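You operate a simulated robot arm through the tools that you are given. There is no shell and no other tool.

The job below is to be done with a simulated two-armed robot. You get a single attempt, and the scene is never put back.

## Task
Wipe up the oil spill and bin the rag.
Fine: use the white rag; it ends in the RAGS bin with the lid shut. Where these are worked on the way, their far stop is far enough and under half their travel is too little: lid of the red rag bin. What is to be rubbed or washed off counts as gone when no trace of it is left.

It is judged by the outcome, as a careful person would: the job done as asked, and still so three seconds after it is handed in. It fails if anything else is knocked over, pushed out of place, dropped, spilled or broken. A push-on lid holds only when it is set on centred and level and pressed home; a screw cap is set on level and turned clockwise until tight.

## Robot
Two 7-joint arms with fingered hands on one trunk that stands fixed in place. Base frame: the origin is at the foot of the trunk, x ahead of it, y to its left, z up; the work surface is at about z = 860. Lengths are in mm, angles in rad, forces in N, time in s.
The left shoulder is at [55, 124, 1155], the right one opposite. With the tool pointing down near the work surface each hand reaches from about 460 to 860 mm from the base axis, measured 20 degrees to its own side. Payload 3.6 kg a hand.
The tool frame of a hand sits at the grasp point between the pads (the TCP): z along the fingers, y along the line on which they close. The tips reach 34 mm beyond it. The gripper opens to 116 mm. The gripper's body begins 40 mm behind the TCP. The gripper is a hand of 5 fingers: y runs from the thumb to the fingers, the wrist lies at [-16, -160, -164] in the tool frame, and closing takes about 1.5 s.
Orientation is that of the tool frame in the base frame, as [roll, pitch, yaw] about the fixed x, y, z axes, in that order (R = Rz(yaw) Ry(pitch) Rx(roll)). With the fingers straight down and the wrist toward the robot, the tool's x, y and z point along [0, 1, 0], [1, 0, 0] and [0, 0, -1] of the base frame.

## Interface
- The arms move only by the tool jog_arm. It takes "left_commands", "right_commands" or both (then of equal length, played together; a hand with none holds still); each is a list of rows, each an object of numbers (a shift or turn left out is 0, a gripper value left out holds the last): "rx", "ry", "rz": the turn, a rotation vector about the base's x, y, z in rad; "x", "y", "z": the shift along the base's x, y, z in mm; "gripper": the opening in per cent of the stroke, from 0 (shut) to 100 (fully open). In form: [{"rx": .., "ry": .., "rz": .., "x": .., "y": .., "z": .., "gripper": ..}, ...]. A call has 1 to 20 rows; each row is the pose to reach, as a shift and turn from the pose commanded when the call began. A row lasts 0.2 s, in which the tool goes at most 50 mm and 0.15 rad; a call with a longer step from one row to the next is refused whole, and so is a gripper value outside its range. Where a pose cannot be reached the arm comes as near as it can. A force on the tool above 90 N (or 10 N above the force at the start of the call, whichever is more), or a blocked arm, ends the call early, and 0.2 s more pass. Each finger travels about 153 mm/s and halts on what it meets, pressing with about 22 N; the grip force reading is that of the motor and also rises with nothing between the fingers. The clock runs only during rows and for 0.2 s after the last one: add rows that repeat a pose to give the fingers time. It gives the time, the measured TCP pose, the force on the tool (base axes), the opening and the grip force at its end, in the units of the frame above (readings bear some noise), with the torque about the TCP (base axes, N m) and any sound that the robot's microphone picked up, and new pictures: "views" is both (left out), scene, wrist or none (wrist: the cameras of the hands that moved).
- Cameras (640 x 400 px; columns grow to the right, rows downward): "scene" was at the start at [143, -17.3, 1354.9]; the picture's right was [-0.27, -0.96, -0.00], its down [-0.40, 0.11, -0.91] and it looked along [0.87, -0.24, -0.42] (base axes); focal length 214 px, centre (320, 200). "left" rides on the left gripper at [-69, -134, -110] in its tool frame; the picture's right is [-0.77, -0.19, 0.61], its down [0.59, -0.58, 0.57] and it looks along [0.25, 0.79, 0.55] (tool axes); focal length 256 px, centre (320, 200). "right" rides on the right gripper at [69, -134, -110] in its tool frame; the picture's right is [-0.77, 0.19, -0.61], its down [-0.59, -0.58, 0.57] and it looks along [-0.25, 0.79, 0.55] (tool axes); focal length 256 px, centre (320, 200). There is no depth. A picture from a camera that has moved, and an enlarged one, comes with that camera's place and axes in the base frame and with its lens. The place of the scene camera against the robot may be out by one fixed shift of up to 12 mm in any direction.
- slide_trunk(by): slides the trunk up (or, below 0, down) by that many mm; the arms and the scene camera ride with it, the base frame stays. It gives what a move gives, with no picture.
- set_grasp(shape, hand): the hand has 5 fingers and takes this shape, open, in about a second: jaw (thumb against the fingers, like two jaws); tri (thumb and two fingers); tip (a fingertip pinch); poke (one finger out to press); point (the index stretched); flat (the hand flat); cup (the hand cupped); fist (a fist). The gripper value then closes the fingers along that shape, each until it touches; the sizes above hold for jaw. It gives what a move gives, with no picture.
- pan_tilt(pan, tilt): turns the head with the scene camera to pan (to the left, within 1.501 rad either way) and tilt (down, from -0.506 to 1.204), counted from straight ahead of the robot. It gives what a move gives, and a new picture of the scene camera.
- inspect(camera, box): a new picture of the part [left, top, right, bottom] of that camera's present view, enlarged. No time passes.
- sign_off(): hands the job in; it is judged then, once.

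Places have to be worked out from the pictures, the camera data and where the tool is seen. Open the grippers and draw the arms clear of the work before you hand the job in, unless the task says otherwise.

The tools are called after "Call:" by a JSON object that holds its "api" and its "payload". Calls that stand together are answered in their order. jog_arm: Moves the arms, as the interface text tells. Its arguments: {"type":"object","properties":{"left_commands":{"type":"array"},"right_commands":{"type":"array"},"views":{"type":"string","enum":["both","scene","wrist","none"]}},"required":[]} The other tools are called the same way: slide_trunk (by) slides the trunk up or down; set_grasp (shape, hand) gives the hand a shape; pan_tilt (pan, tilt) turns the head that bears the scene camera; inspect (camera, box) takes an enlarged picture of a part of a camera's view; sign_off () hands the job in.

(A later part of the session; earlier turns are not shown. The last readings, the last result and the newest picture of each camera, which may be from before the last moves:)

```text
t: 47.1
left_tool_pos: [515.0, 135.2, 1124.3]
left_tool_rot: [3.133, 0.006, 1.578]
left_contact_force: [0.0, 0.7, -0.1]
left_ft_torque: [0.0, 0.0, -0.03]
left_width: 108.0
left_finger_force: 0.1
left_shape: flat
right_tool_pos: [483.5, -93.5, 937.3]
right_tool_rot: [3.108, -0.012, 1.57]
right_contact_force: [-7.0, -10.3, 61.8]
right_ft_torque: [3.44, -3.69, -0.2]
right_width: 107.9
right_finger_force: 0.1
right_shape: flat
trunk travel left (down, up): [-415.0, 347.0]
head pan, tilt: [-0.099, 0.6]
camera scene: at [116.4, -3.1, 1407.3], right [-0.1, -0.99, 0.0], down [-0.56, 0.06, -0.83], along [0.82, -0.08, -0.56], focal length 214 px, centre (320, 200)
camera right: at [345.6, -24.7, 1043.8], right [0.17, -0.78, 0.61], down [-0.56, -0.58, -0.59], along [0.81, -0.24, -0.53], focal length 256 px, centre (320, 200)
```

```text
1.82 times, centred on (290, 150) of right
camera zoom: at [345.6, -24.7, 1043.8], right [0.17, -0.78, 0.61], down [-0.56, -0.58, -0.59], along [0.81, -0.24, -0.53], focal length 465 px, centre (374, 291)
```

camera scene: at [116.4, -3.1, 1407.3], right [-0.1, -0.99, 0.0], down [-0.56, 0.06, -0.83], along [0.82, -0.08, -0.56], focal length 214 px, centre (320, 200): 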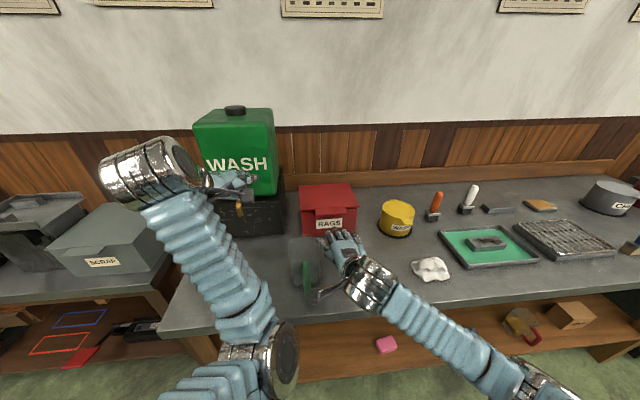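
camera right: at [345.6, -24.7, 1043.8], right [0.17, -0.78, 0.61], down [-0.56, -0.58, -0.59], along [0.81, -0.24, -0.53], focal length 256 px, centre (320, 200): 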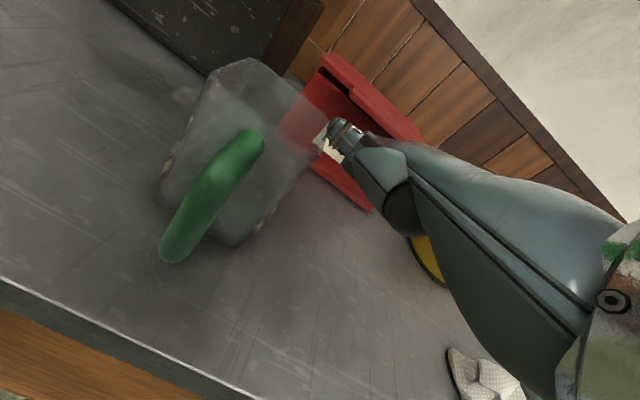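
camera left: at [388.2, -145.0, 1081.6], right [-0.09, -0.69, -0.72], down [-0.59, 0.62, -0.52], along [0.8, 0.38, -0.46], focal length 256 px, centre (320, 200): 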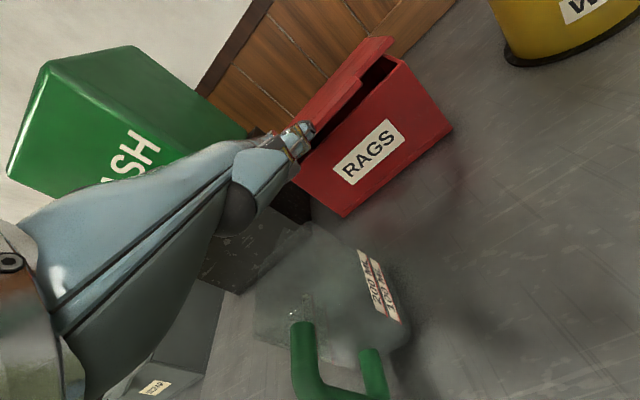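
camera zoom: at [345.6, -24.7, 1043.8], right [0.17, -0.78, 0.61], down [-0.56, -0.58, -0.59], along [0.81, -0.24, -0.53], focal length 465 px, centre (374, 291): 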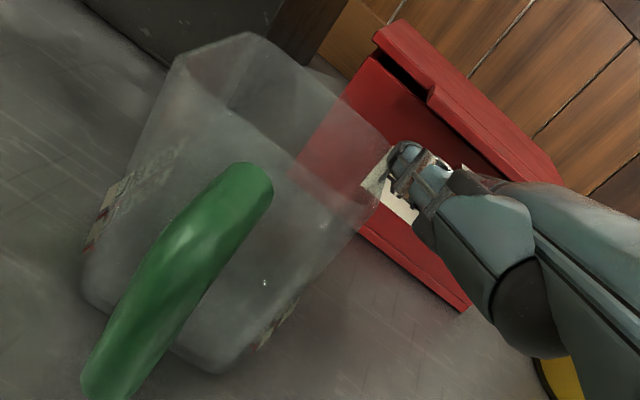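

The force reads 62 N upward, acting at about [538, -46, 981]: the thumb is resting on the jug's rim. I'll lift straight up off it at once and check the jug.

Call:
{"api": "jog_arm", "payload": {"right_commands": [{"z": 25}, {"z": 60}, {"z": 95}, {"z": 95}], "views": "both"}}

Call:
{"api": "inspect", "payload": {"camera": "scene", "box": [250, 180, 410, 310]}}

Call:
{"api": "inspect", "payload": {"camera": "left", "box": [400, 100, 640, 400]}}

```text
t: 48.1
left_tool_pos: [520.3, 136.4, 1120.6]
left_tool_rot: [3.139, 0.007, 1.579]
left_contact_force: [0.0, -0.5, -0.2]
left_ft_torque: [0.0, -0.05, 0.0]
left_width: 107.8
left_finger_force: 0.0
left_shape: flat
right_tool_pos: [482.0, -94.4, 1019.5]
right_tool_rot: [-3.137, -0.001, 1.571]
right_contact_force: [-0.2, 0.1, 0.8]
right_ft_torque: [0.01, 0.04, 0.02]
right_width: 107.8
right_finger_force: 0.0
right_shape: flat
trunk travel left (down, up): [-415.0, 347.0]
head pan, tilt: [-0.099, 0.6]
camera scene: at [123.3, -1.8, 1405.9], right [-0.1, -1.0, 0.0], down [-0.56, 0.06, -0.82], along [0.82, -0.08, -0.57], focal length 214 px, centre (320, 200)
camera right: at [348.2, -26.0, 1129.7], right [0.19, -0.77, 0.61], down [-0.58, -0.59, -0.56], along [0.79, -0.25, -0.56], focal length 256 px, centre (320, 200)
```

scene: 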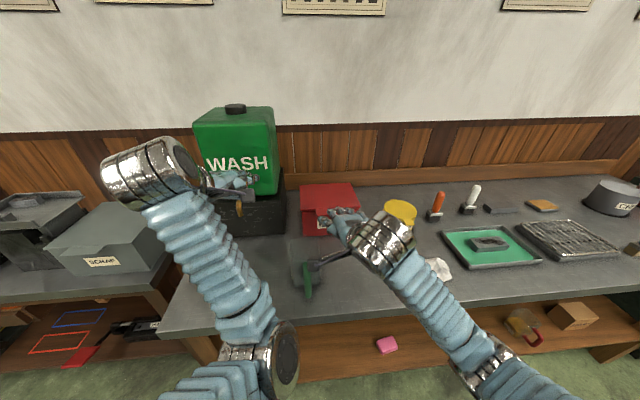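
right: 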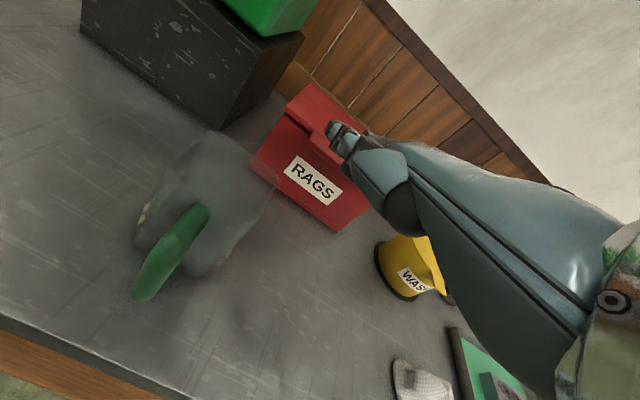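

```text
3.08 times, centred on (330, 245) of scene
camera zoom: at [123.3, -1.8, 1405.9], right [-0.1, -1.0, 0.0], down [-0.56, 0.06, -0.82], along [0.82, -0.08, -0.57], focal length 660 px, centre (289, 62)
```

zoom: 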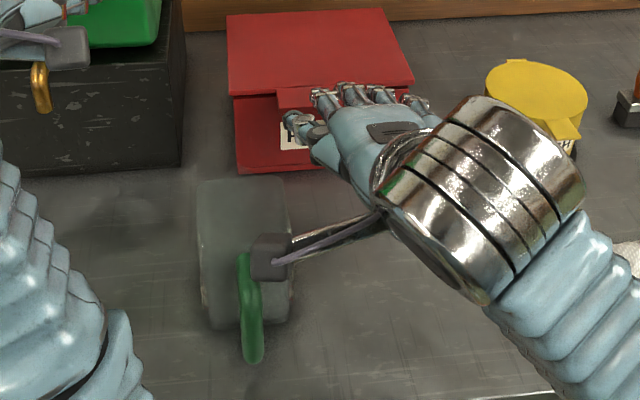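

```text
1.33 times, centred on (520, 250) of left
camera zoom: at [387.5, 66.9, 1231.4], right [-0.18, -0.77, -0.61], down [-0.58, 0.58, -0.57], along [0.8, 0.25, -0.55], focal length 341 px, centre (53, 133)
```

zoom: 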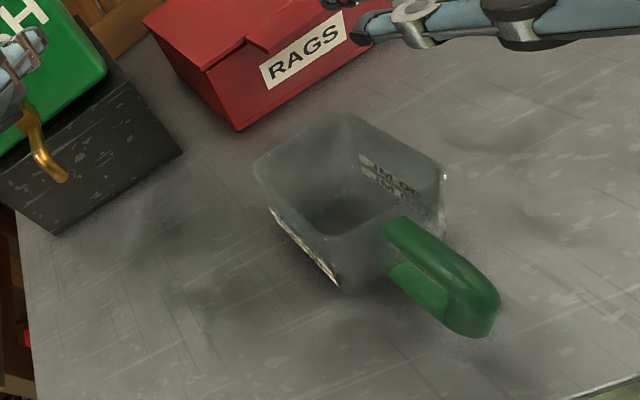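

The jug is upright and, within reading error, where it was, at about [490–553, -44…37]. I'll yaw the right hand 0.5 rad to the left and shift to y -151, so that the thumb passes well right of the jug while the fingertips still line up under the tab.

Call:
{"api": "jog_arm", "payload": {"right_commands": [{"y": -12, "z": 10, "rz": 0.1}, {"y": -24, "z": 10, "rz": 0.2}, {"y": -36, "z": 10, "rz": 0.3}, {"y": -48, "z": 10, "rz": 0.4}, {"x": 6, "y": -57, "z": 10, "rz": 0.5}, {"x": 6, "y": -57, "z": 10, "rz": 0.5}], "views": "both"}}

Call:
{"api": "inspect", "payload": {"camera": "scene", "box": [250, 160, 410, 290]}}

Call:
{"api": "inspect", "payload": {"camera": "left", "box": [400, 0, 640, 300]}}

```text
t: 49.5
left_tool_pos: [520.3, 137.6, 1120.0]
left_tool_rot: [3.137, 0.008, 1.579]
left_contact_force: [-0.2, 0.3, -0.4]
left_ft_torque: [0.02, -0.02, 0.0]
left_width: 107.7
left_finger_force: 0.1
left_shape: flat
right_tool_pos: [488.4, -152.0, 1029.8]
right_tool_rot: [-3.14, -0.001, 2.074]
right_contact_force: [-0.5, -0.7, -0.5]
right_ft_torque: [0.0, 0.01, 0.01]
right_width: 107.8
right_finger_force: 0.1
right_shape: flat
trunk travel left (down, up): [-415.0, 347.0]
head pan, tilt: [-0.099, 0.6]
camera scene: at [123.4, -1.4, 1406.0], right [-0.1, -1.0, 0.0], down [-0.56, 0.06, -0.82], along [0.82, -0.08, -0.57], focal length 214 px, centre (320, 200)
camera right: at [337.0, -155.1, 1140.8], right [0.54, -0.58, 0.61], down [-0.22, -0.79, -0.56], along [0.81, 0.17, -0.56], focal length 256 px, centre (320, 200)
```

scene: 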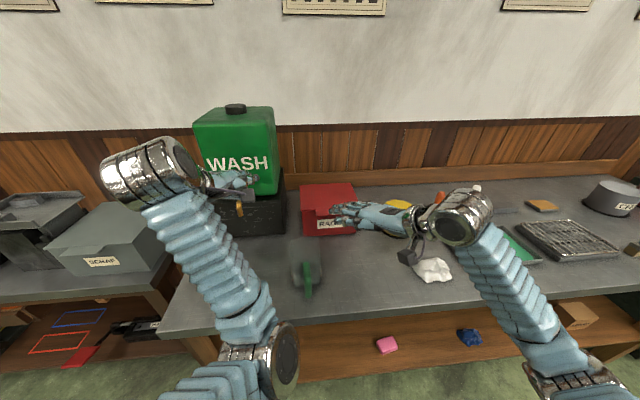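
right: 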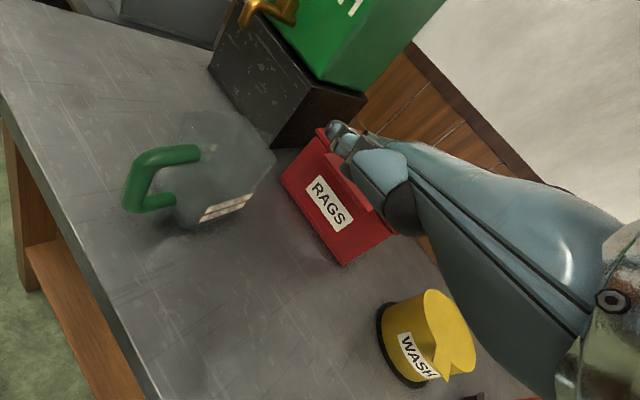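

```text
3.08 times, centred on (330, 225) of scene
camera zoom: at [123.4, -1.4, 1406.0], right [-0.1, -1.0, 0.0], down [-0.56, 0.06, -0.82], along [0.82, -0.08, -0.57], focal length 660 px, centre (289, 123)
```

zoom: 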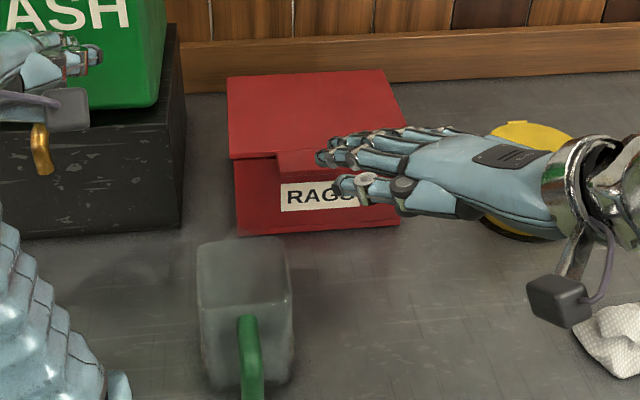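

```text
1.33 times, centred on (520, 150) of left
camera zoom: at [387.6, 67.4, 1231.5], right [-0.18, -0.78, -0.61], down [-0.58, 0.58, -0.57], along [0.8, 0.25, -0.55], focal length 341 px, centre (53, 267)
```

zoom: 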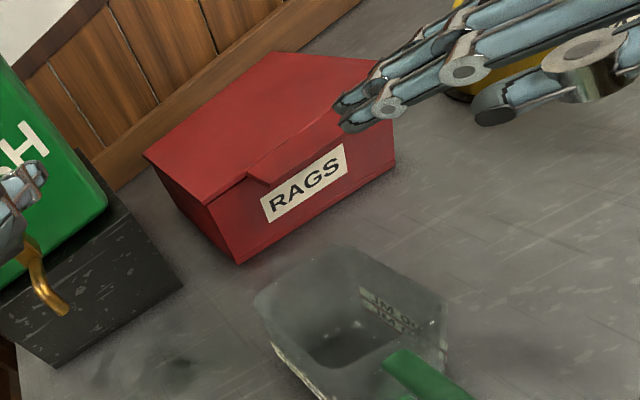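

The hand is clear of the jug. I'll zoom in on the lid, because it may be creeping shut, which would matter for how long it stays open.

Call:
{"api": "inspect", "payload": {"camera": "scene", "box": [295, 175, 365, 240]}}

Call:
{"api": "inspect", "payload": {"camera": "right", "box": [250, 90, 430, 280]}}

```text
6.15 times, centred on (330, 208) of scene
camera zoom: at [123.4, -1.4, 1406.0], right [-0.1, -1.0, 0.0], down [-0.56, 0.06, -0.82], along [0.82, -0.08, -0.57], focal length 1320 px, centre (258, 154)
```

zoom: 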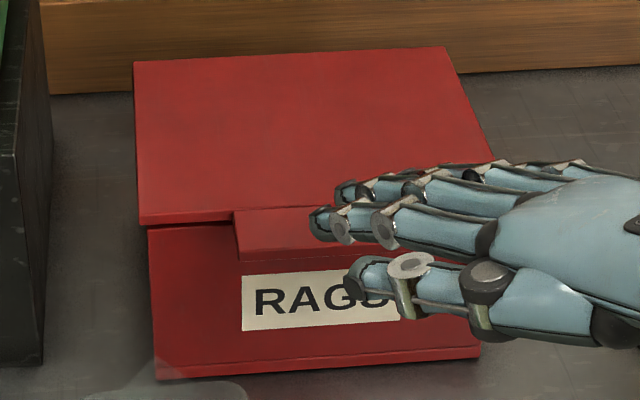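

```text
2.11 times, centred on (340, 185) of right
camera zoom: at [337.0, -155.1, 1140.8], right [0.54, -0.58, 0.61], down [-0.22, -0.79, -0.56], along [0.81, 0.17, -0.56], focal length 539 px, centre (278, 232)
```

zoom: 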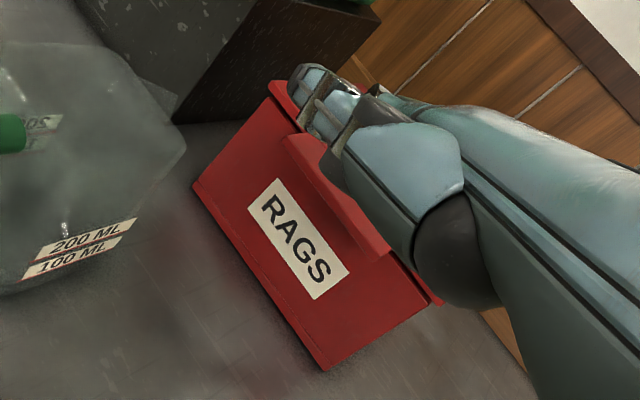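

The lid has crept back to almost shut, about half a degree per second from that small angle, so I must open it wide and work promptly. The bin hasn't moved; I'll lower the right hand in front of the tab, clear of the jug.

Call:
{"api": "jog_arm", "payload": {"right_commands": [{"z": -30}, {"z": -60}, {"z": -90}, {"z": -115}, {"z": -115}], "views": "both"}}

Call:
{"api": "inspect", "payload": {"camera": "scene", "box": [280, 170, 400, 270]}}

Call:
{"api": "inspect", "payload": {"camera": "left", "box": [400, 0, 640, 300]}}

Call:
{"api": "inspect", "payload": {"camera": "right", "box": [200, 40, 460, 260]}}

```text
t: 50.7
left_tool_pos: [520.5, 136.1, 1119.8]
left_tool_rot: [3.14, 0.007, 1.581]
left_contact_force: [-0.5, -0.5, 0.5]
left_ft_torque: [0.01, -0.01, 0.01]
left_width: 108.1
left_finger_force: 0.1
left_shape: flat
right_tool_pos: [486.7, -150.9, 914.8]
right_tool_rot: [-3.139, 0.001, 2.073]
right_contact_force: [0.4, -0.2, 0.0]
right_ft_torque: [0.01, -0.02, 0.03]
right_width: 108.0
right_finger_force: 0.1
right_shape: flat
trunk travel left (down, up): [-415.0, 347.0]
head pan, tilt: [-0.099, 0.6]
camera scene: at [123.4, -1.7, 1406.0], right [-0.1, -1.0, 0.0], down [-0.56, 0.06, -0.82], along [0.82, -0.08, -0.57], focal length 214 px, centre (320, 200)
camera right: at [336.5, -155.3, 1025.4], right [0.53, -0.58, 0.61], down [-0.22, -0.79, -0.56], along [0.81, 0.16, -0.56], focal length 256 px, centre (320, 200)
```

scene: 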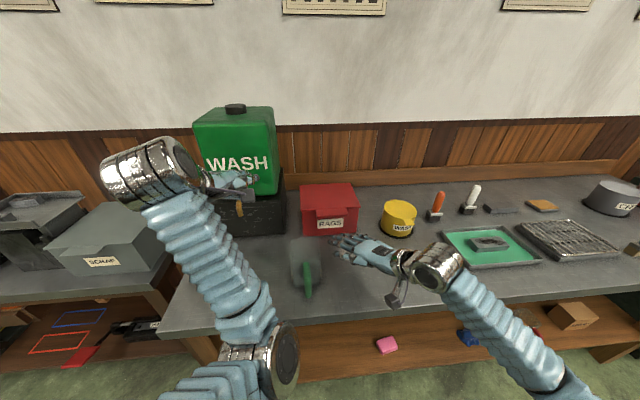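
right: 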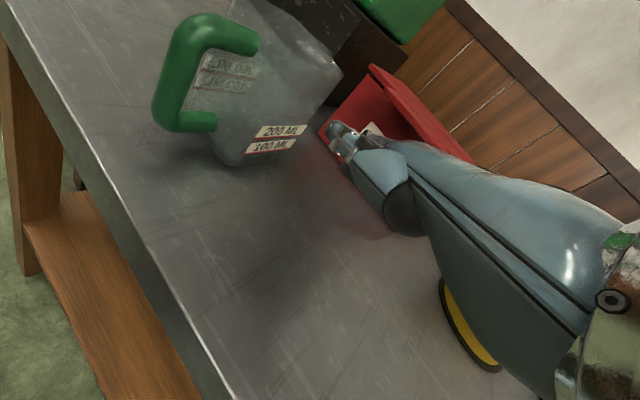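

```text
4.00 times, centred on (340, 220) of scene
camera zoom: at [123.4, -1.7, 1406.0], right [-0.1, -1.0, 0.0], down [-0.56, 0.06, -0.82], along [0.82, -0.08, -0.57], focal length 858 px, centre (240, 120)
```

zoom: 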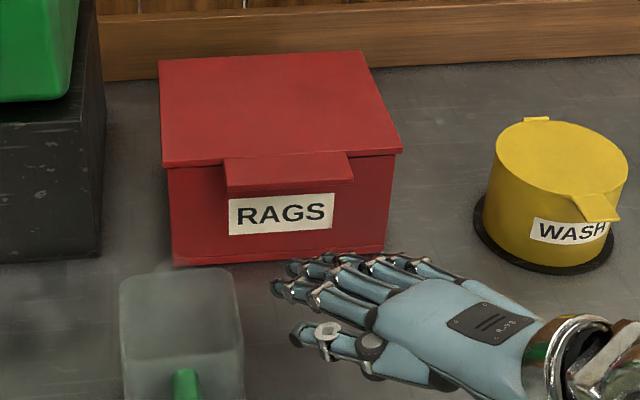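

```text
1.33 times, centred on (520, 150) of left
camera zoom: at [387.6, 67.2, 1231.5], right [-0.18, -0.78, -0.61], down [-0.58, 0.58, -0.57], along [0.8, 0.25, -0.55], focal length 341 px, centre (53, 267)
```

zoom: 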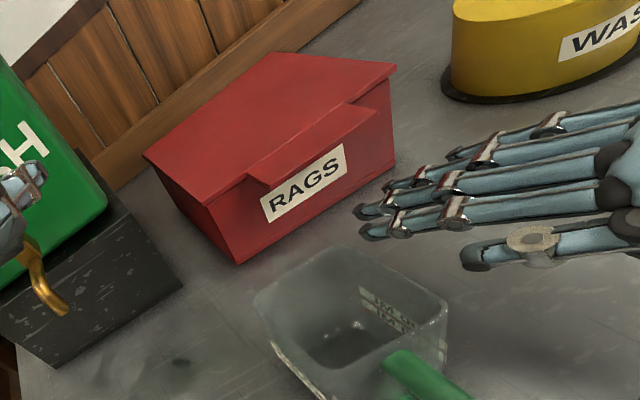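

```text
1.82 times, centred on (330, 150) of right
camera zoom: at [336.5, -155.3, 1025.4], right [0.53, -0.58, 0.61], down [-0.22, -0.79, -0.56], along [0.81, 0.16, -0.56], focal length 465 px, centre (302, 291)
```

zoom: 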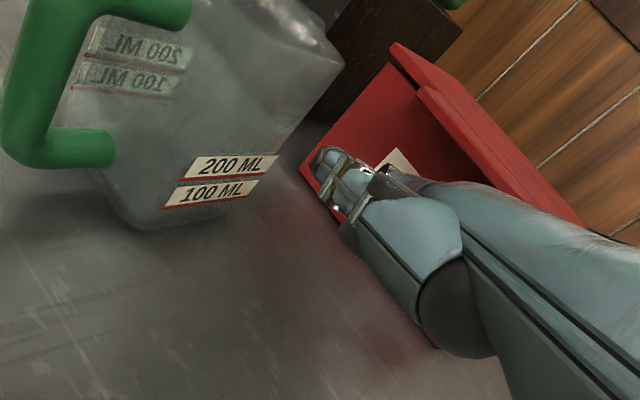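

The fingertips compute to about [590–615, -80…-100, 930], as expected. I'll slide forward 70 mm so that they are under the tab, stopping about 10 mm short of the bin face.

Call:
{"api": "jog_arm", "payload": {"right_commands": [{"x": 20}, {"x": 40}, {"x": 58}, {"x": 70}, {"x": 70}], "views": "both"}}

Call:
{"api": "inspect", "payload": {"camera": "scene", "box": [280, 170, 400, 270]}}

Call:
{"api": "inspect", "payload": {"camera": "left", "box": [440, 40, 640, 240]}}

```text
t: 51.9
left_tool_pos: [518.5, 135.3, 1122.2]
left_tool_rot: [3.134, 0.007, 1.577]
left_contact_force: [-0.6, 0.6, -0.4]
left_ft_torque: [-0.01, 0.01, -0.05]
left_width: 107.9
left_finger_force: 0.1
left_shape: flat
right_tool_pos: [556.0, -151.7, 914.7]
right_tool_rot: [-3.139, 0.002, 2.072]
right_contact_force: [-22.9, -5.6, 6.0]
right_ft_torque: [0.25, -0.78, 0.34]
right_width: 107.7
right_finger_force: 0.1
right_shape: flat
trunk travel left (down, up): [-415.0, 347.0]
head pan, tilt: [-0.099, 0.6]
camera scene: at [118.5, -2.8, 1406.5], right [-0.1, -0.99, 0.0], down [-0.56, 0.06, -0.83], along [0.82, -0.08, -0.56], focal length 214 px, centre (320, 200)
camera right: at [404.6, -154.6, 1026.5], right [0.53, -0.58, 0.61], down [-0.22, -0.79, -0.56], along [0.82, 0.17, -0.55], focal length 256 px, centre (320, 200)
```

scene: 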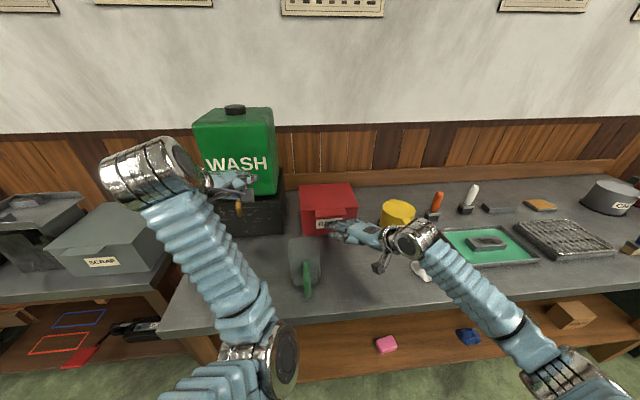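
right: 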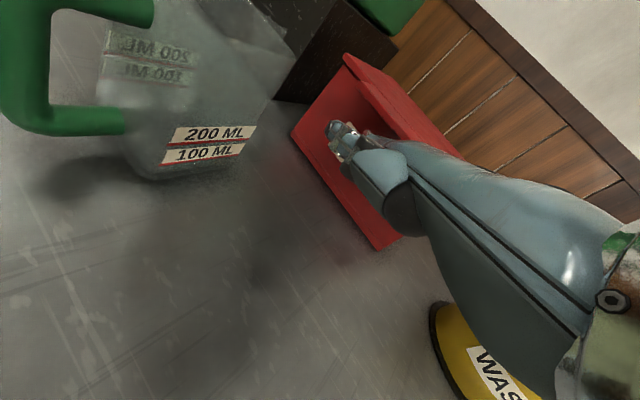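

```text
4.00 times, centred on (340, 220) of scene
camera zoom: at [118.5, -2.8, 1406.5], right [-0.1, -0.99, 0.0], down [-0.56, 0.06, -0.83], along [0.82, -0.08, -0.56], focal length 858 px, centre (240, 120)
```

zoom: 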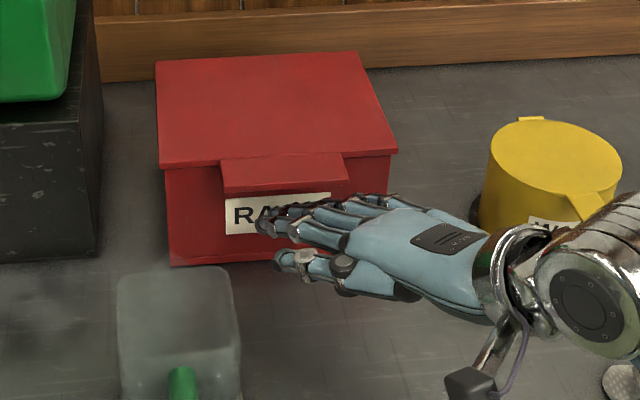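

```text
2.00 times, centred on (540, 140) of left
camera zoom: at [384.0, 66.5, 1232.8], right [-0.18, -0.77, -0.61], down [-0.58, 0.58, -0.57], along [0.8, 0.25, -0.55], focal length 512 px, centre (-120, 320)
```

zoom: 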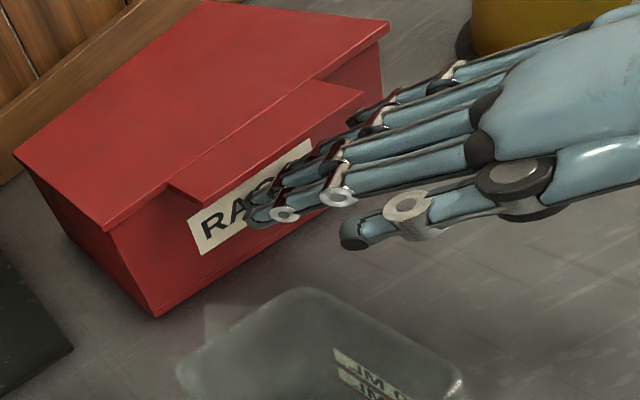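

The fingertip just touched the bin face with 23 N, so I'll back off 10 mm. Then I'll lift under the tab along its arc to about 30° and look.

Call:
{"api": "jog_arm", "payload": {"right_commands": [{"x": -10}, {"x": -10, "z": 8}, {"x": -10, "z": 17}, {"x": -8, "z": 28}, {"x": -6, "z": 40}, {"x": -4, "z": 51}, {"x": -2, "z": 62}, {"x": -2, "z": 76}, {"x": -1, "z": 90}, {"x": 0, "z": 103}, {"x": 0, "z": 115}, {"x": 0, "z": 115}], "views": "both"}}

Call:
{"api": "inspect", "payload": {"camera": "scene", "box": [280, 150, 400, 250]}}

Call:
{"api": "inspect", "payload": {"camera": "left", "box": [440, 0, 640, 200]}}

```text
t: 54.5
left_tool_pos: [520.1, 136.5, 1120.7]
left_tool_rot: [3.138, 0.005, 1.579]
left_contact_force: [0.0, -0.1, 0.2]
left_ft_torque: [-0.03, 0.01, 0.0]
left_width: 107.9
left_finger_force: 0.0
left_shape: flat
right_tool_pos: [557.9, -151.9, 1029.3]
right_tool_rot: [-3.138, -0.003, 2.072]
right_contact_force: [0.1, 0.5, -0.9]
right_ft_torque: [-0.03, 0.06, 0.04]
right_width: 107.9
right_finger_force: 0.1
right_shape: flat
trunk travel left (down, up): [-415.0, 347.0]
head pan, tilt: [-0.099, 0.6]
camera scene: at [123.6, -1.7, 1405.9], right [-0.1, -1.0, 0.0], down [-0.56, 0.06, -0.82], along [0.82, -0.08, -0.57], focal length 214 px, centre (320, 200)
camera right: at [407.2, -156.3, 1140.1], right [0.54, -0.58, 0.61], down [-0.22, -0.79, -0.56], along [0.81, 0.17, -0.56], focal length 256 px, centre (320, 200)
```

scene: 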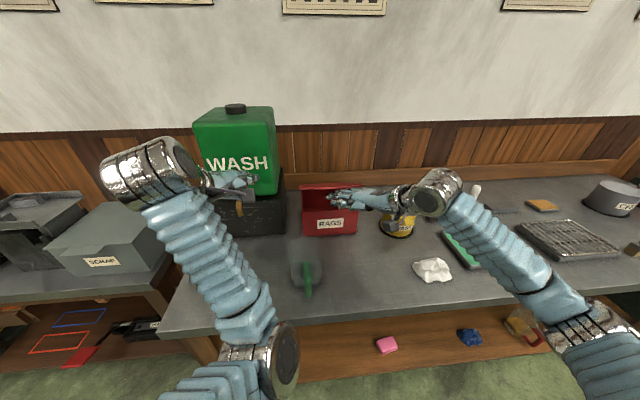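
right: 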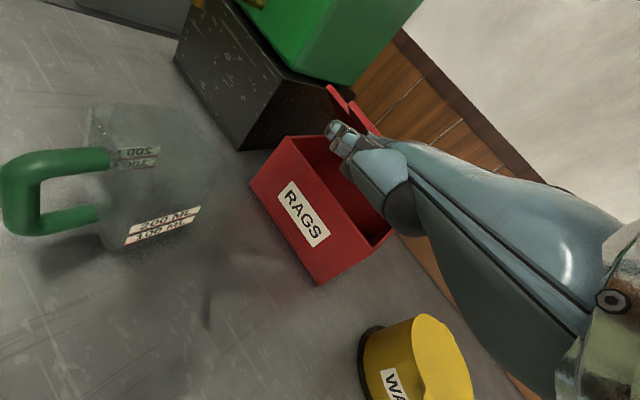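

```text
4.00 times, centred on (340, 200) of scene
camera zoom: at [123.6, -1.7, 1405.9], right [-0.1, -1.0, 0.0], down [-0.56, 0.06, -0.82], along [0.82, -0.08, -0.57], focal length 858 px, centre (240, 200)
```

zoom: 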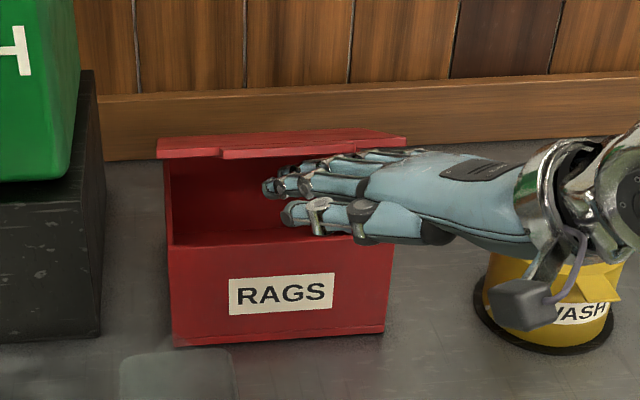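

```text
2.00 times, centred on (540, 100) of left
camera zoom: at [387.8, 67.1, 1231.4], right [-0.18, -0.77, -0.61], down [-0.58, 0.58, -0.57], along [0.8, 0.25, -0.55], focal length 512 px, centre (-120, 400)
```

zoom: 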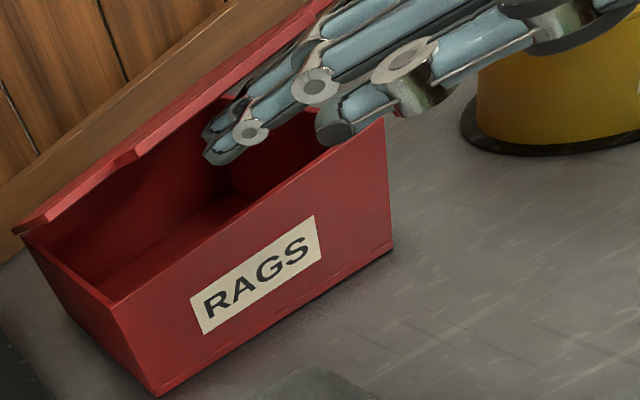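

The lid is open roughly 35–40° and follows the fingertips well; the bin hasn't shifted. I'll continue along the arc toward vertical.

Call:
{"api": "jog_arm", "payload": {"right_commands": [{"x": 9, "z": 14}, {"x": 18, "z": 27}, {"x": 27, "z": 39}, {"x": 40, "z": 50}, {"x": 52, "z": 59}, {"x": 64, "z": 67}, {"x": 78, "z": 73}, {"x": 92, "z": 79}, {"x": 106, "z": 84}, {"x": 120, "z": 87}, {"x": 135, "z": 89}, {"x": 135, "z": 89}], "views": "both"}}

Call:
{"api": "inspect", "payload": {"camera": "scene", "box": [280, 120, 400, 250]}}

Call:
{"api": "inspect", "payload": {"camera": "left", "box": [420, 0, 640, 200]}}

```text
t: 57.1
left_tool_pos: [519.7, 135.5, 1120.0]
left_tool_rot: [3.138, 0.007, 1.578]
left_contact_force: [-0.1, 0.1, 0.2]
left_ft_torque: [0.01, -0.04, 0.02]
left_width: 107.8
left_finger_force: 0.0
left_shape: flat
right_tool_pos: [693.2, -151.7, 1119.1]
right_tool_rot: [-3.141, 0.0, 2.073]
right_contact_force: [0.5, 0.4, 0.6]
right_ft_torque: [0.05, 0.04, 0.0]
right_width: 108.1
right_finger_force: 0.0
right_shape: flat
trunk travel left (down, up): [-415.0, 347.0]
head pan, tilt: [-0.099, 0.6]
camera scene: at [123.6, -1.8, 1406.0], right [-0.1, -1.0, 0.0], down [-0.56, 0.06, -0.82], along [0.82, -0.08, -0.57], focal length 214 px, centre (320, 200)
camera right: at [543.0, -154.8, 1229.7], right [0.53, -0.58, 0.61], down [-0.22, -0.79, -0.56], along [0.81, 0.17, -0.56], focal length 256 px, centre (320, 200)
```

scene: 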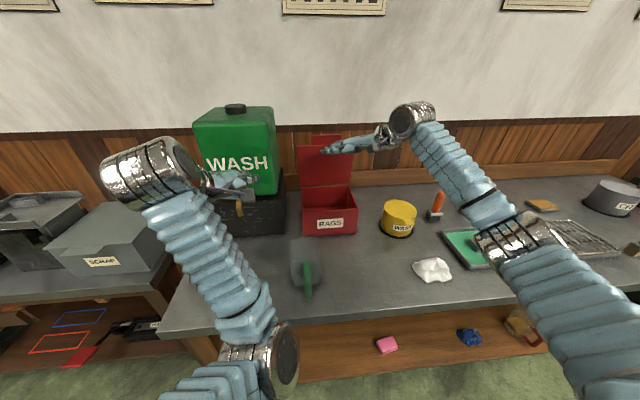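
right: 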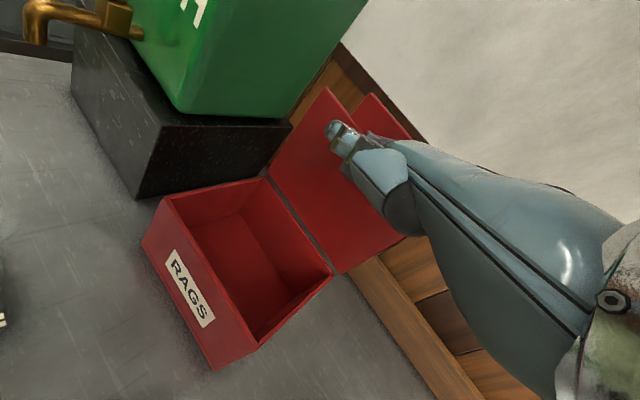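

```text
3.08 times, centred on (340, 185) of scene
camera zoom: at [123.6, -1.8, 1406.0], right [-0.1, -1.0, 0.0], down [-0.56, 0.06, -0.82], along [0.82, -0.08, -0.57], focal length 660 px, centre (258, 246)
```

zoom: 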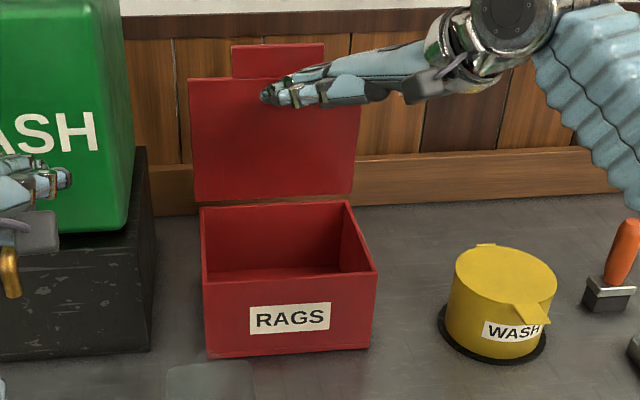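

```text
2.00 times, centred on (530, 100) of left
camera zoom: at [387.7, 67.0, 1231.4], right [-0.18, -0.77, -0.61], down [-0.58, 0.58, -0.57], along [0.8, 0.25, -0.55], focal length 512 px, centre (-100, 400)
```

zoom: 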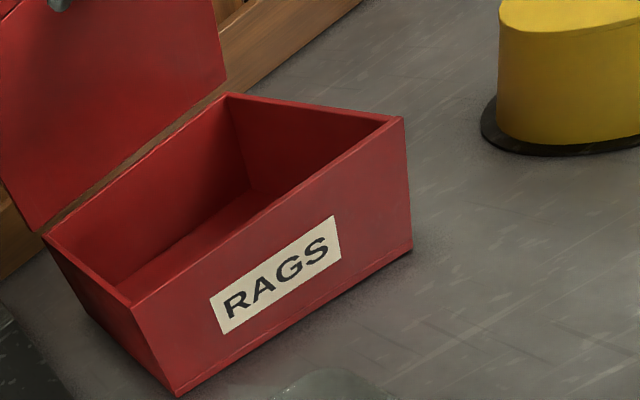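

The lid is now open to about vertical and the bin is empty and unmoved. I'll draw the hand back, turn it straight again, and return above the rag.

Call:
{"api": "jog_arm", "payload": {"right_commands": [{"x": -30}, {"x": -70}, {"x": -110}, {"x": -150, "y": -10}, {"x": -185, "y": -40, "rz": -0.1}, {"x": -195, "y": -80, "rz": -0.2}, {"x": -198, "y": -120, "rz": -0.3}, {"x": -198, "y": -160, "rz": -0.4}, {"x": -198, "y": -200, "rz": -0.5}, {"x": -198, "y": -226, "rz": -0.5}, {"x": -198, "y": -226, "rz": -0.5}], "views": "both"}}

Call:
{"api": "set_grasp", "payload": {"hand": "right", "shape": "jaw"}}

Call:
{"api": "inspect", "payload": {"camera": "right", "box": [100, 200, 360, 400]}}

Call:
{"api": "inspect", "payload": {"camera": "scene", "box": [280, 120, 400, 250]}}

```text
t: 59.5
left_tool_pos: [520.7, 136.7, 1120.9]
left_tool_rot: [3.138, 0.008, 1.58]
left_contact_force: [-0.5, 0.5, -0.8]
left_ft_torque: [-0.04, -0.03, -0.02]
left_width: 107.9
left_finger_force: 0.1
left_shape: flat
right_tool_pos: [494.7, -378.1, 1116.5]
right_tool_rot: [-3.138, 0.001, 1.571]
right_contact_force: [-0.1, -0.2, 0.6]
right_ft_torque: [0.03, -0.02, 0.0]
right_width: 107.7
right_finger_force: 0.1
right_shape: flat
trunk travel left (down, up): [-415.0, 347.0]
head pan, tilt: [-0.099, 0.6]
camera scene: at [123.6, -1.7, 1406.0], right [-0.1, -1.0, 0.0], down [-0.56, 0.06, -0.82], along [0.82, -0.08, -0.57], focal length 214 px, centre (320, 200)
camera right: at [360.1, -309.1, 1229.3], right [0.19, -0.77, 0.61], down [-0.58, -0.59, -0.56], along [0.79, -0.25, -0.56], focal length 256 px, centre (320, 200)
```

scene: 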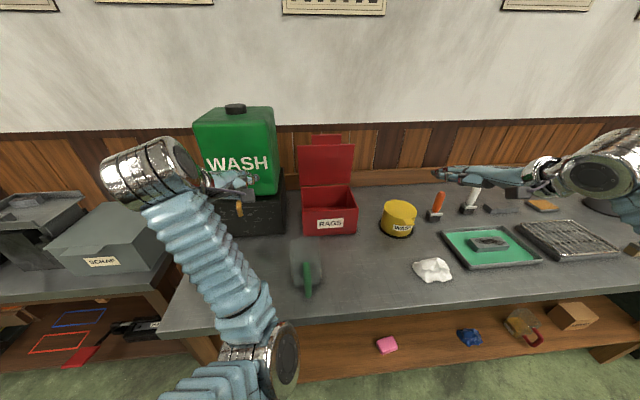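
right: 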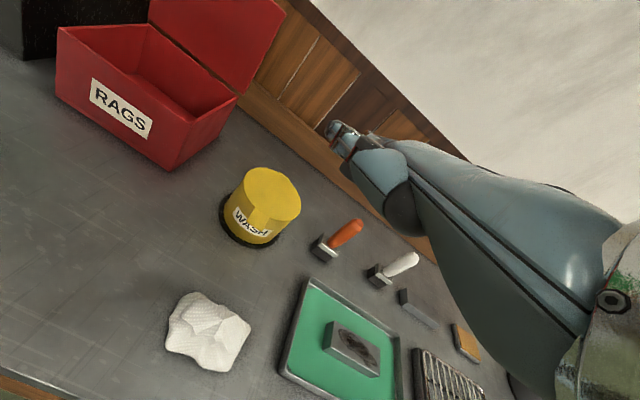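

```text
t: 60.4
left_tool_pos: [520.4, 136.1, 1121.0]
left_tool_rot: [3.138, 0.006, 1.578]
left_contact_force: [-1.6, 0.1, -0.2]
left_ft_torque: [-0.02, 0.02, -0.02]
left_width: 107.8
left_finger_force: 0.1
left_shape: flat
right_tool_pos: [494.5, -378.9, 1117.8]
right_tool_rot: [-3.139, -0.002, 1.57]
right_contact_force: [-0.5, -0.6, 0.4]
right_ft_torque: [0.01, 0.0, -0.01]
right_width: 116.1
right_finger_force: 0.1
right_shape: jaw
trunk travel left (down, up): [-415.0, 347.0]
head pan, tilt: [-0.099, 0.6]
```

```text
2.00 times, centred on (230, 300) of right
camera zoom: at [360.1, -309.0, 1229.2], right [0.19, -0.77, 0.61], down [-0.58, -0.59, -0.56], along [0.79, -0.25, -0.56], focal length 512 px, centre (500, 0)
```

zoom: 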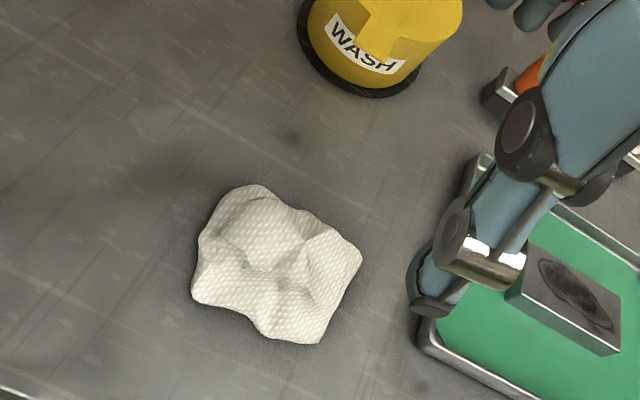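

```text
3.08 times, centred on (340, 185) of scene
camera zoom: at [123.5, -1.9, 1406.0], right [-0.1, -1.0, 0.0], down [-0.56, 0.06, -0.82], along [0.82, -0.08, -0.57], focal length 660 px, centre (258, 246)
```

zoom: 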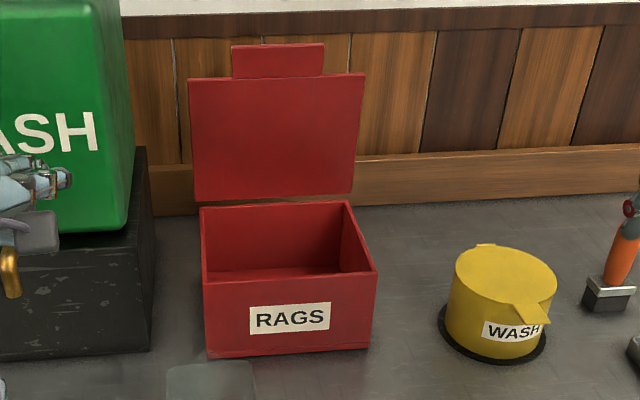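

The lid is staying open at vertical. The rag is centred at about [497, -386], so I'll lower the open hand around it and close.

Call:
{"api": "jog_arm", "payload": {"right_commands": [{"x": 1, "y": -3, "z": -45, "gripper": 100}, {"x": 2, "y": -5, "z": -90}, {"x": 2, "y": -5, "z": -135}, {"x": 2, "y": -5, "z": -175}, {"x": 2, "y": -5, "z": -205}, {"x": 2, "y": -5, "z": -218}, {"x": 2, "y": -5, "z": -218}, {"x": 2, "y": -5, "z": -218, "gripper": 60}, {"x": 2, "y": -5, "z": -218, "gripper": 30}, {"x": 2, "y": -5, "z": -218, "gripper": 0}, {"x": 2, "y": -5, "z": -218}, {"x": 2, "y": -5, "z": -218}, {"x": 2, "y": -5, "z": -218}, {"x": 2, "y": -5, "z": -218}, {"x": 2, "y": -5, "z": -218}], "views": "wrist"}}

```text
t: 63.6
left_tool_pos: [518.9, 137.0, 1121.7]
left_tool_rot: [3.138, 0.008, 1.58]
left_contact_force: [0.3, -1.0, -0.4]
left_ft_torque: [0.0, 0.02, 0.02]
left_width: 108.0
left_finger_force: 0.1
left_shape: flat
right_tool_pos: [495.9, -380.6, 902.0]
right_tool_rot: [3.141, 0.001, 1.572]
right_contact_force: [0.8, -2.8, 25.0]
right_ft_torque: [-0.09, -0.23, -0.18]
right_width: 55.4
right_finger_force: 22.6
right_shape: jaw
trunk travel left (down, up): [-415.0, 347.0]
head pan, tilt: [-0.099, 0.6]
camera right: at [360.4, -311.6, 1012.4], right [0.19, -0.77, 0.61], down [-0.57, -0.59, -0.57], along [0.8, -0.25, -0.55], focal length 256 px, centre (320, 200)
```

right: 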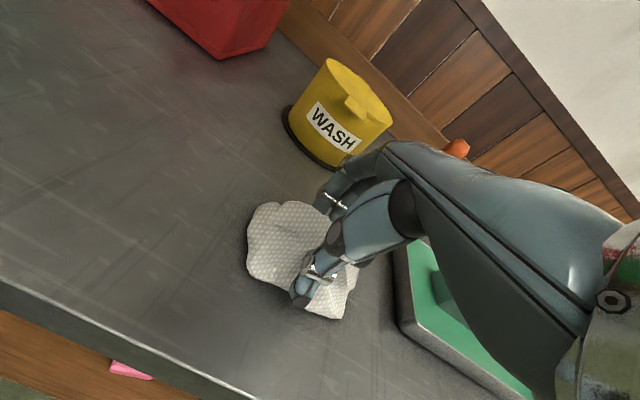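

The rag is gripped again at 55.4 mm and 22.6 N. I'll lift it to about z 1110 and check the hold.

Call:
{"api": "jog_arm", "payload": {"right_commands": [{"z": 20}, {"z": 55}, {"z": 95}, {"z": 135}, {"z": 175}, {"z": 210}, {"z": 210}], "views": "both"}}

Call:
{"api": "inspect", "payload": {"camera": "scene", "box": [380, 140, 520, 260]}}

```text
t: 65.2
left_tool_pos: [519.9, 135.9, 1120.5]
left_tool_rot: [3.138, 0.007, 1.578]
left_contact_force: [-0.7, 0.4, -0.1]
left_ft_torque: [0.04, -0.01, 0.01]
left_width: 108.0
left_finger_force: 0.1
left_shape: flat
right_tool_pos: [497.5, -382.0, 1110.2]
right_tool_rot: [-3.138, -0.001, 1.571]
right_contact_force: [0.3, 0.0, -0.6]
right_ft_torque: [-0.02, 0.04, 0.0]
right_width: 55.1
right_finger_force: 22.1
right_shape: jaw
trunk travel left (down, up): [-415.0, 347.0]
head pan, tilt: [-0.099, 0.6]
camera scene: at [123.7, -2.3, 1405.9], right [-0.1, -1.0, 0.0], down [-0.56, 0.06, -0.82], along [0.82, -0.08, -0.57], focal length 214 px, centre (320, 200)
camera right: at [362.3, -313.6, 1222.2], right [0.19, -0.77, 0.61], down [-0.58, -0.59, -0.56], along [0.79, -0.25, -0.56], focal length 256 px, centre (320, 200)
```

scene: 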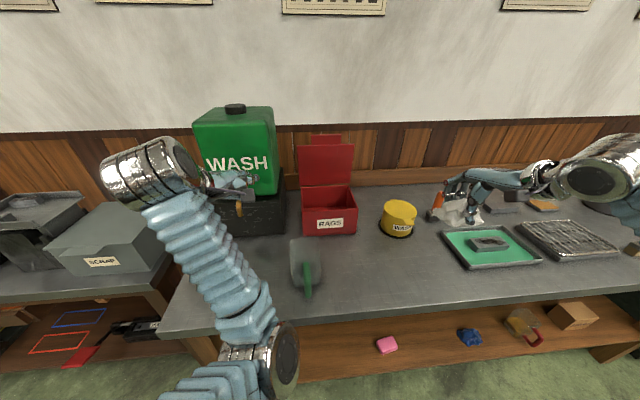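
right: 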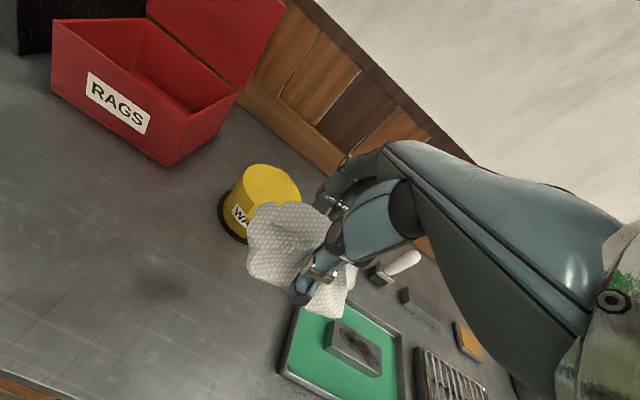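

```text
3.33 times, centred on (450, 200) of scene
camera zoom: at [123.7, -2.3, 1405.9], right [-0.1, -1.0, 0.0], down [-0.56, 0.06, -0.82], along [0.82, -0.08, -0.57], focal length 715 px, centre (-113, 200)
```

zoom: 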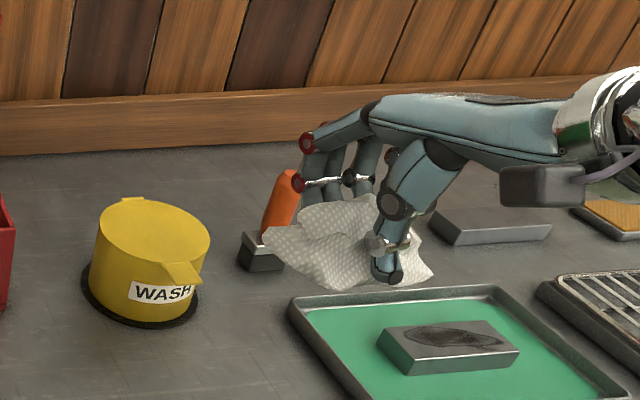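

The rag is held securely. I'll carry it over the bin to about [755, -92, 1085].

Call:
{"api": "jog_arm", "payload": {"right_commands": [{"x": 20, "y": 30}, {"x": 45, "y": 62}, {"x": 72, "y": 95}, {"x": 100, "y": 128}, {"x": 128, "y": 160}, {"x": 156, "y": 192}, {"x": 184, "y": 222}, {"x": 210, "y": 250}, {"x": 232, "y": 272, "z": -10}, {"x": 248, "y": 285, "z": -20}, {"x": 257, "y": 290, "z": -25}, {"x": 257, "y": 290, "z": -25}], "views": "both"}}

Call:
{"api": "inspect", "payload": {"camera": "scene", "box": [270, 120, 410, 250]}}

Call:
{"api": "inspect", "payload": {"camera": "left", "box": [400, 0, 640, 200]}}

```text
t: 67.8
left_tool_pos: [520.8, 135.9, 1120.1]
left_tool_rot: [3.139, 0.008, 1.581]
left_contact_force: [1.0, 0.1, -0.7]
left_ft_torque: [-0.01, 0.02, 0.01]
left_width: 108.2
left_finger_force: 0.2
left_shape: flat
right_tool_pos: [753.5, -92.7, 1085.4]
right_tool_rot: [-3.138, 0.0, 1.573]
right_contact_force: [0.6, 0.6, -0.8]
right_ft_torque: [-0.01, -0.02, 0.0]
right_width: 55.2
right_finger_force: 21.8
right_shape: jaw
trunk travel left (down, up): [-415.0, 347.0]
head pan, tilt: [-0.099, 0.6]
camera scene: at [123.6, -1.6, 1405.9], right [-0.1, -1.0, 0.0], down [-0.56, 0.06, -0.82], along [0.82, -0.08, -0.57], focal length 214 px, centre (320, 200)
camera right: at [620.2, -23.0, 1196.0], right [0.19, -0.77, 0.61], down [-0.58, -0.59, -0.56], along [0.79, -0.25, -0.56], focal length 256 px, centre (320, 200)
```

scene: 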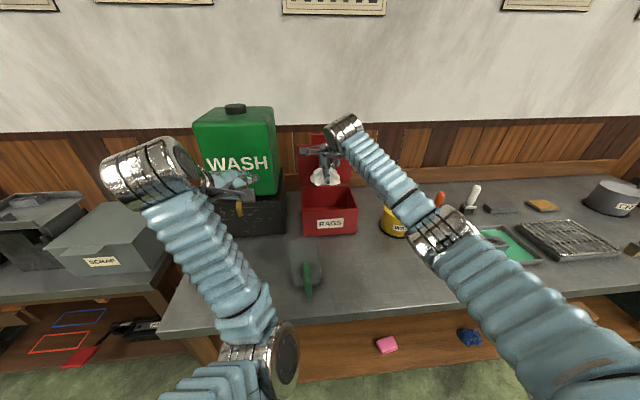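
right: 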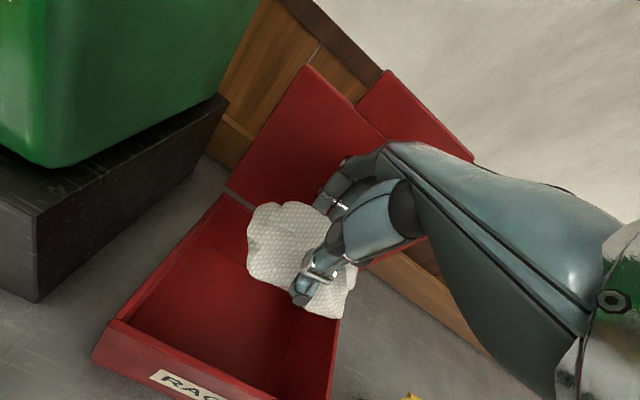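

```text
3.08 times, centred on (340, 185) of scene
camera zoom: at [123.6, -1.6, 1405.9], right [-0.1, -1.0, 0.0], down [-0.56, 0.06, -0.82], along [0.82, -0.08, -0.57], focal length 660 px, centre (258, 246)
```

zoom: 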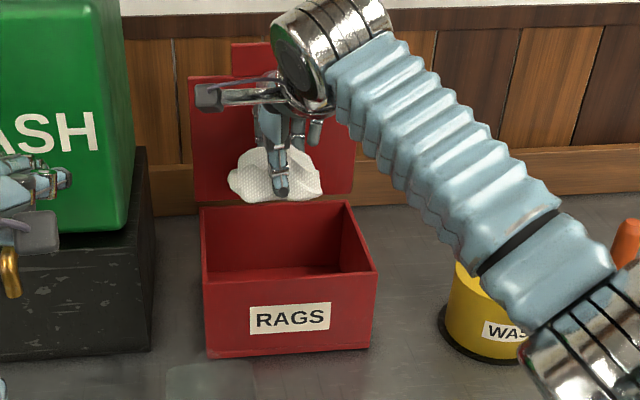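

```text
2.00 times, centred on (520, 100) of left
camera zoom: at [387.8, 67.2, 1231.4], right [-0.18, -0.78, -0.61], down [-0.58, 0.58, -0.57], along [0.8, 0.25, -0.55], focal length 512 px, centre (-80, 400)
```

zoom: 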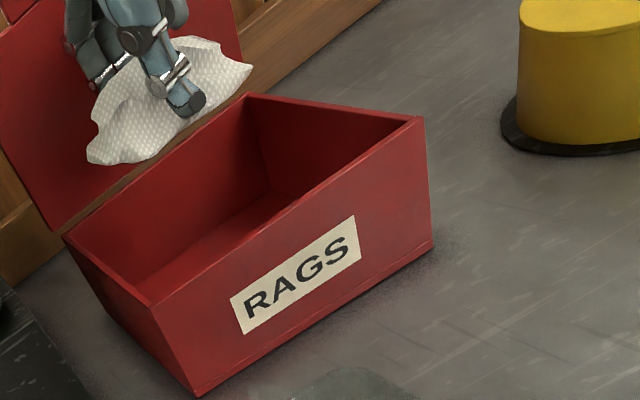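

The rag hangs over the bin opening. I'll lower it until the rag is at rim level.

Call:
{"api": "jog_arm", "payload": {"right_commands": [{"z": -20}, {"z": -40}, {"z": -58}, {"z": -68}, {"z": -68}], "views": "both"}}

Call:
{"api": "inspect", "payload": {"camera": "scene", "box": [270, 140, 410, 260]}}

Call:
{"api": "inspect", "payload": {"camera": "left", "box": [400, 0, 640, 200]}}

```text
t: 69.0
left_tool_pos: [520.1, 136.2, 1120.9]
left_tool_rot: [3.136, 0.006, 1.579]
left_contact_force: [1.0, -0.1, -0.1]
left_ft_torque: [0.01, 0.02, 0.01]
left_width: 108.0
left_finger_force: 0.0
left_shape: flat
right_tool_pos: [754.8, -91.9, 1017.5]
right_tool_rot: [-3.14, 0.0, 1.571]
right_contact_force: [-0.8, 0.2, -1.5]
right_ft_torque: [-0.01, 0.01, 0.01]
right_width: 55.4
right_finger_force: 22.3
right_shape: jaw
trunk travel left (down, up): [-415.0, 347.0]
head pan, tilt: [-0.099, 0.6]
camera scene: at [123.7, -1.5, 1406.0], right [-0.1, -1.0, 0.0], down [-0.56, 0.06, -0.82], along [0.82, -0.08, -0.57], focal length 214 px, centre (320, 200)
camera right: at [621.0, -22.9, 1128.1], right [0.19, -0.77, 0.61], down [-0.58, -0.59, -0.56], along [0.79, -0.25, -0.56], focal length 256 px, centre (320, 200)
```

scene: 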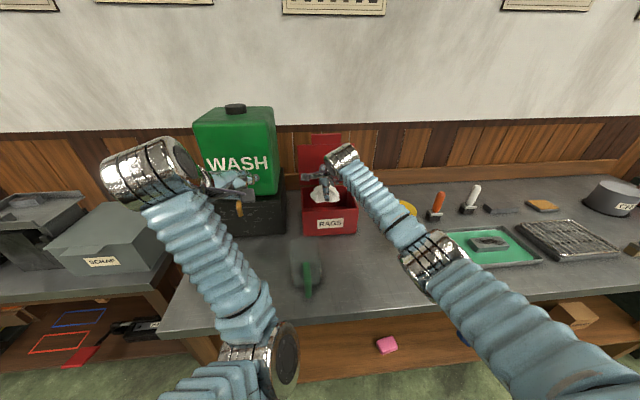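
right: 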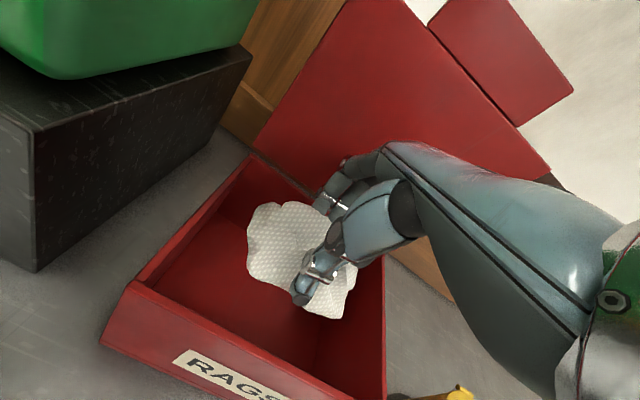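

```text
3.33 times, centred on (340, 200) of scene
camera zoom: at [123.7, -1.5, 1406.0], right [-0.1, -1.0, 0.0], down [-0.56, 0.06, -0.82], along [0.82, -0.08, -0.57], focal length 715 px, centre (253, 200)
```

zoom: 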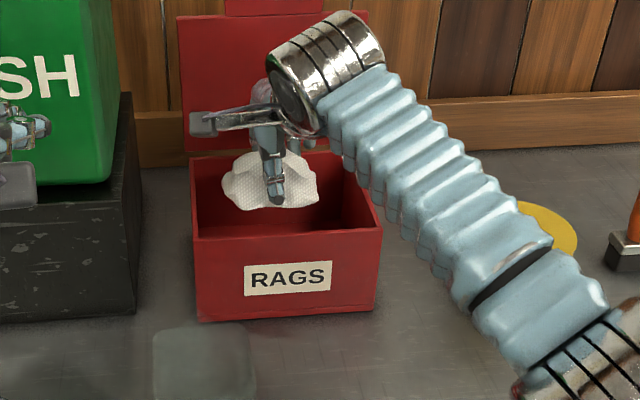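

```text
2.00 times, centred on (520, 100) of left
camera zoom: at [387.8, 67.3, 1231.4], right [-0.18, -0.78, -0.61], down [-0.58, 0.58, -0.57], along [0.8, 0.25, -0.55], focal length 512 px, centre (-80, 400)
```

zoom: 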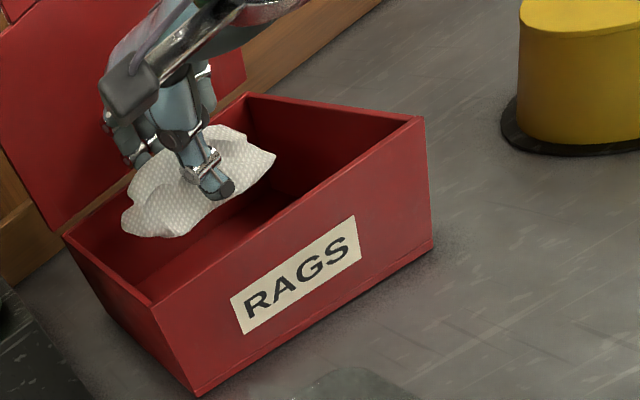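

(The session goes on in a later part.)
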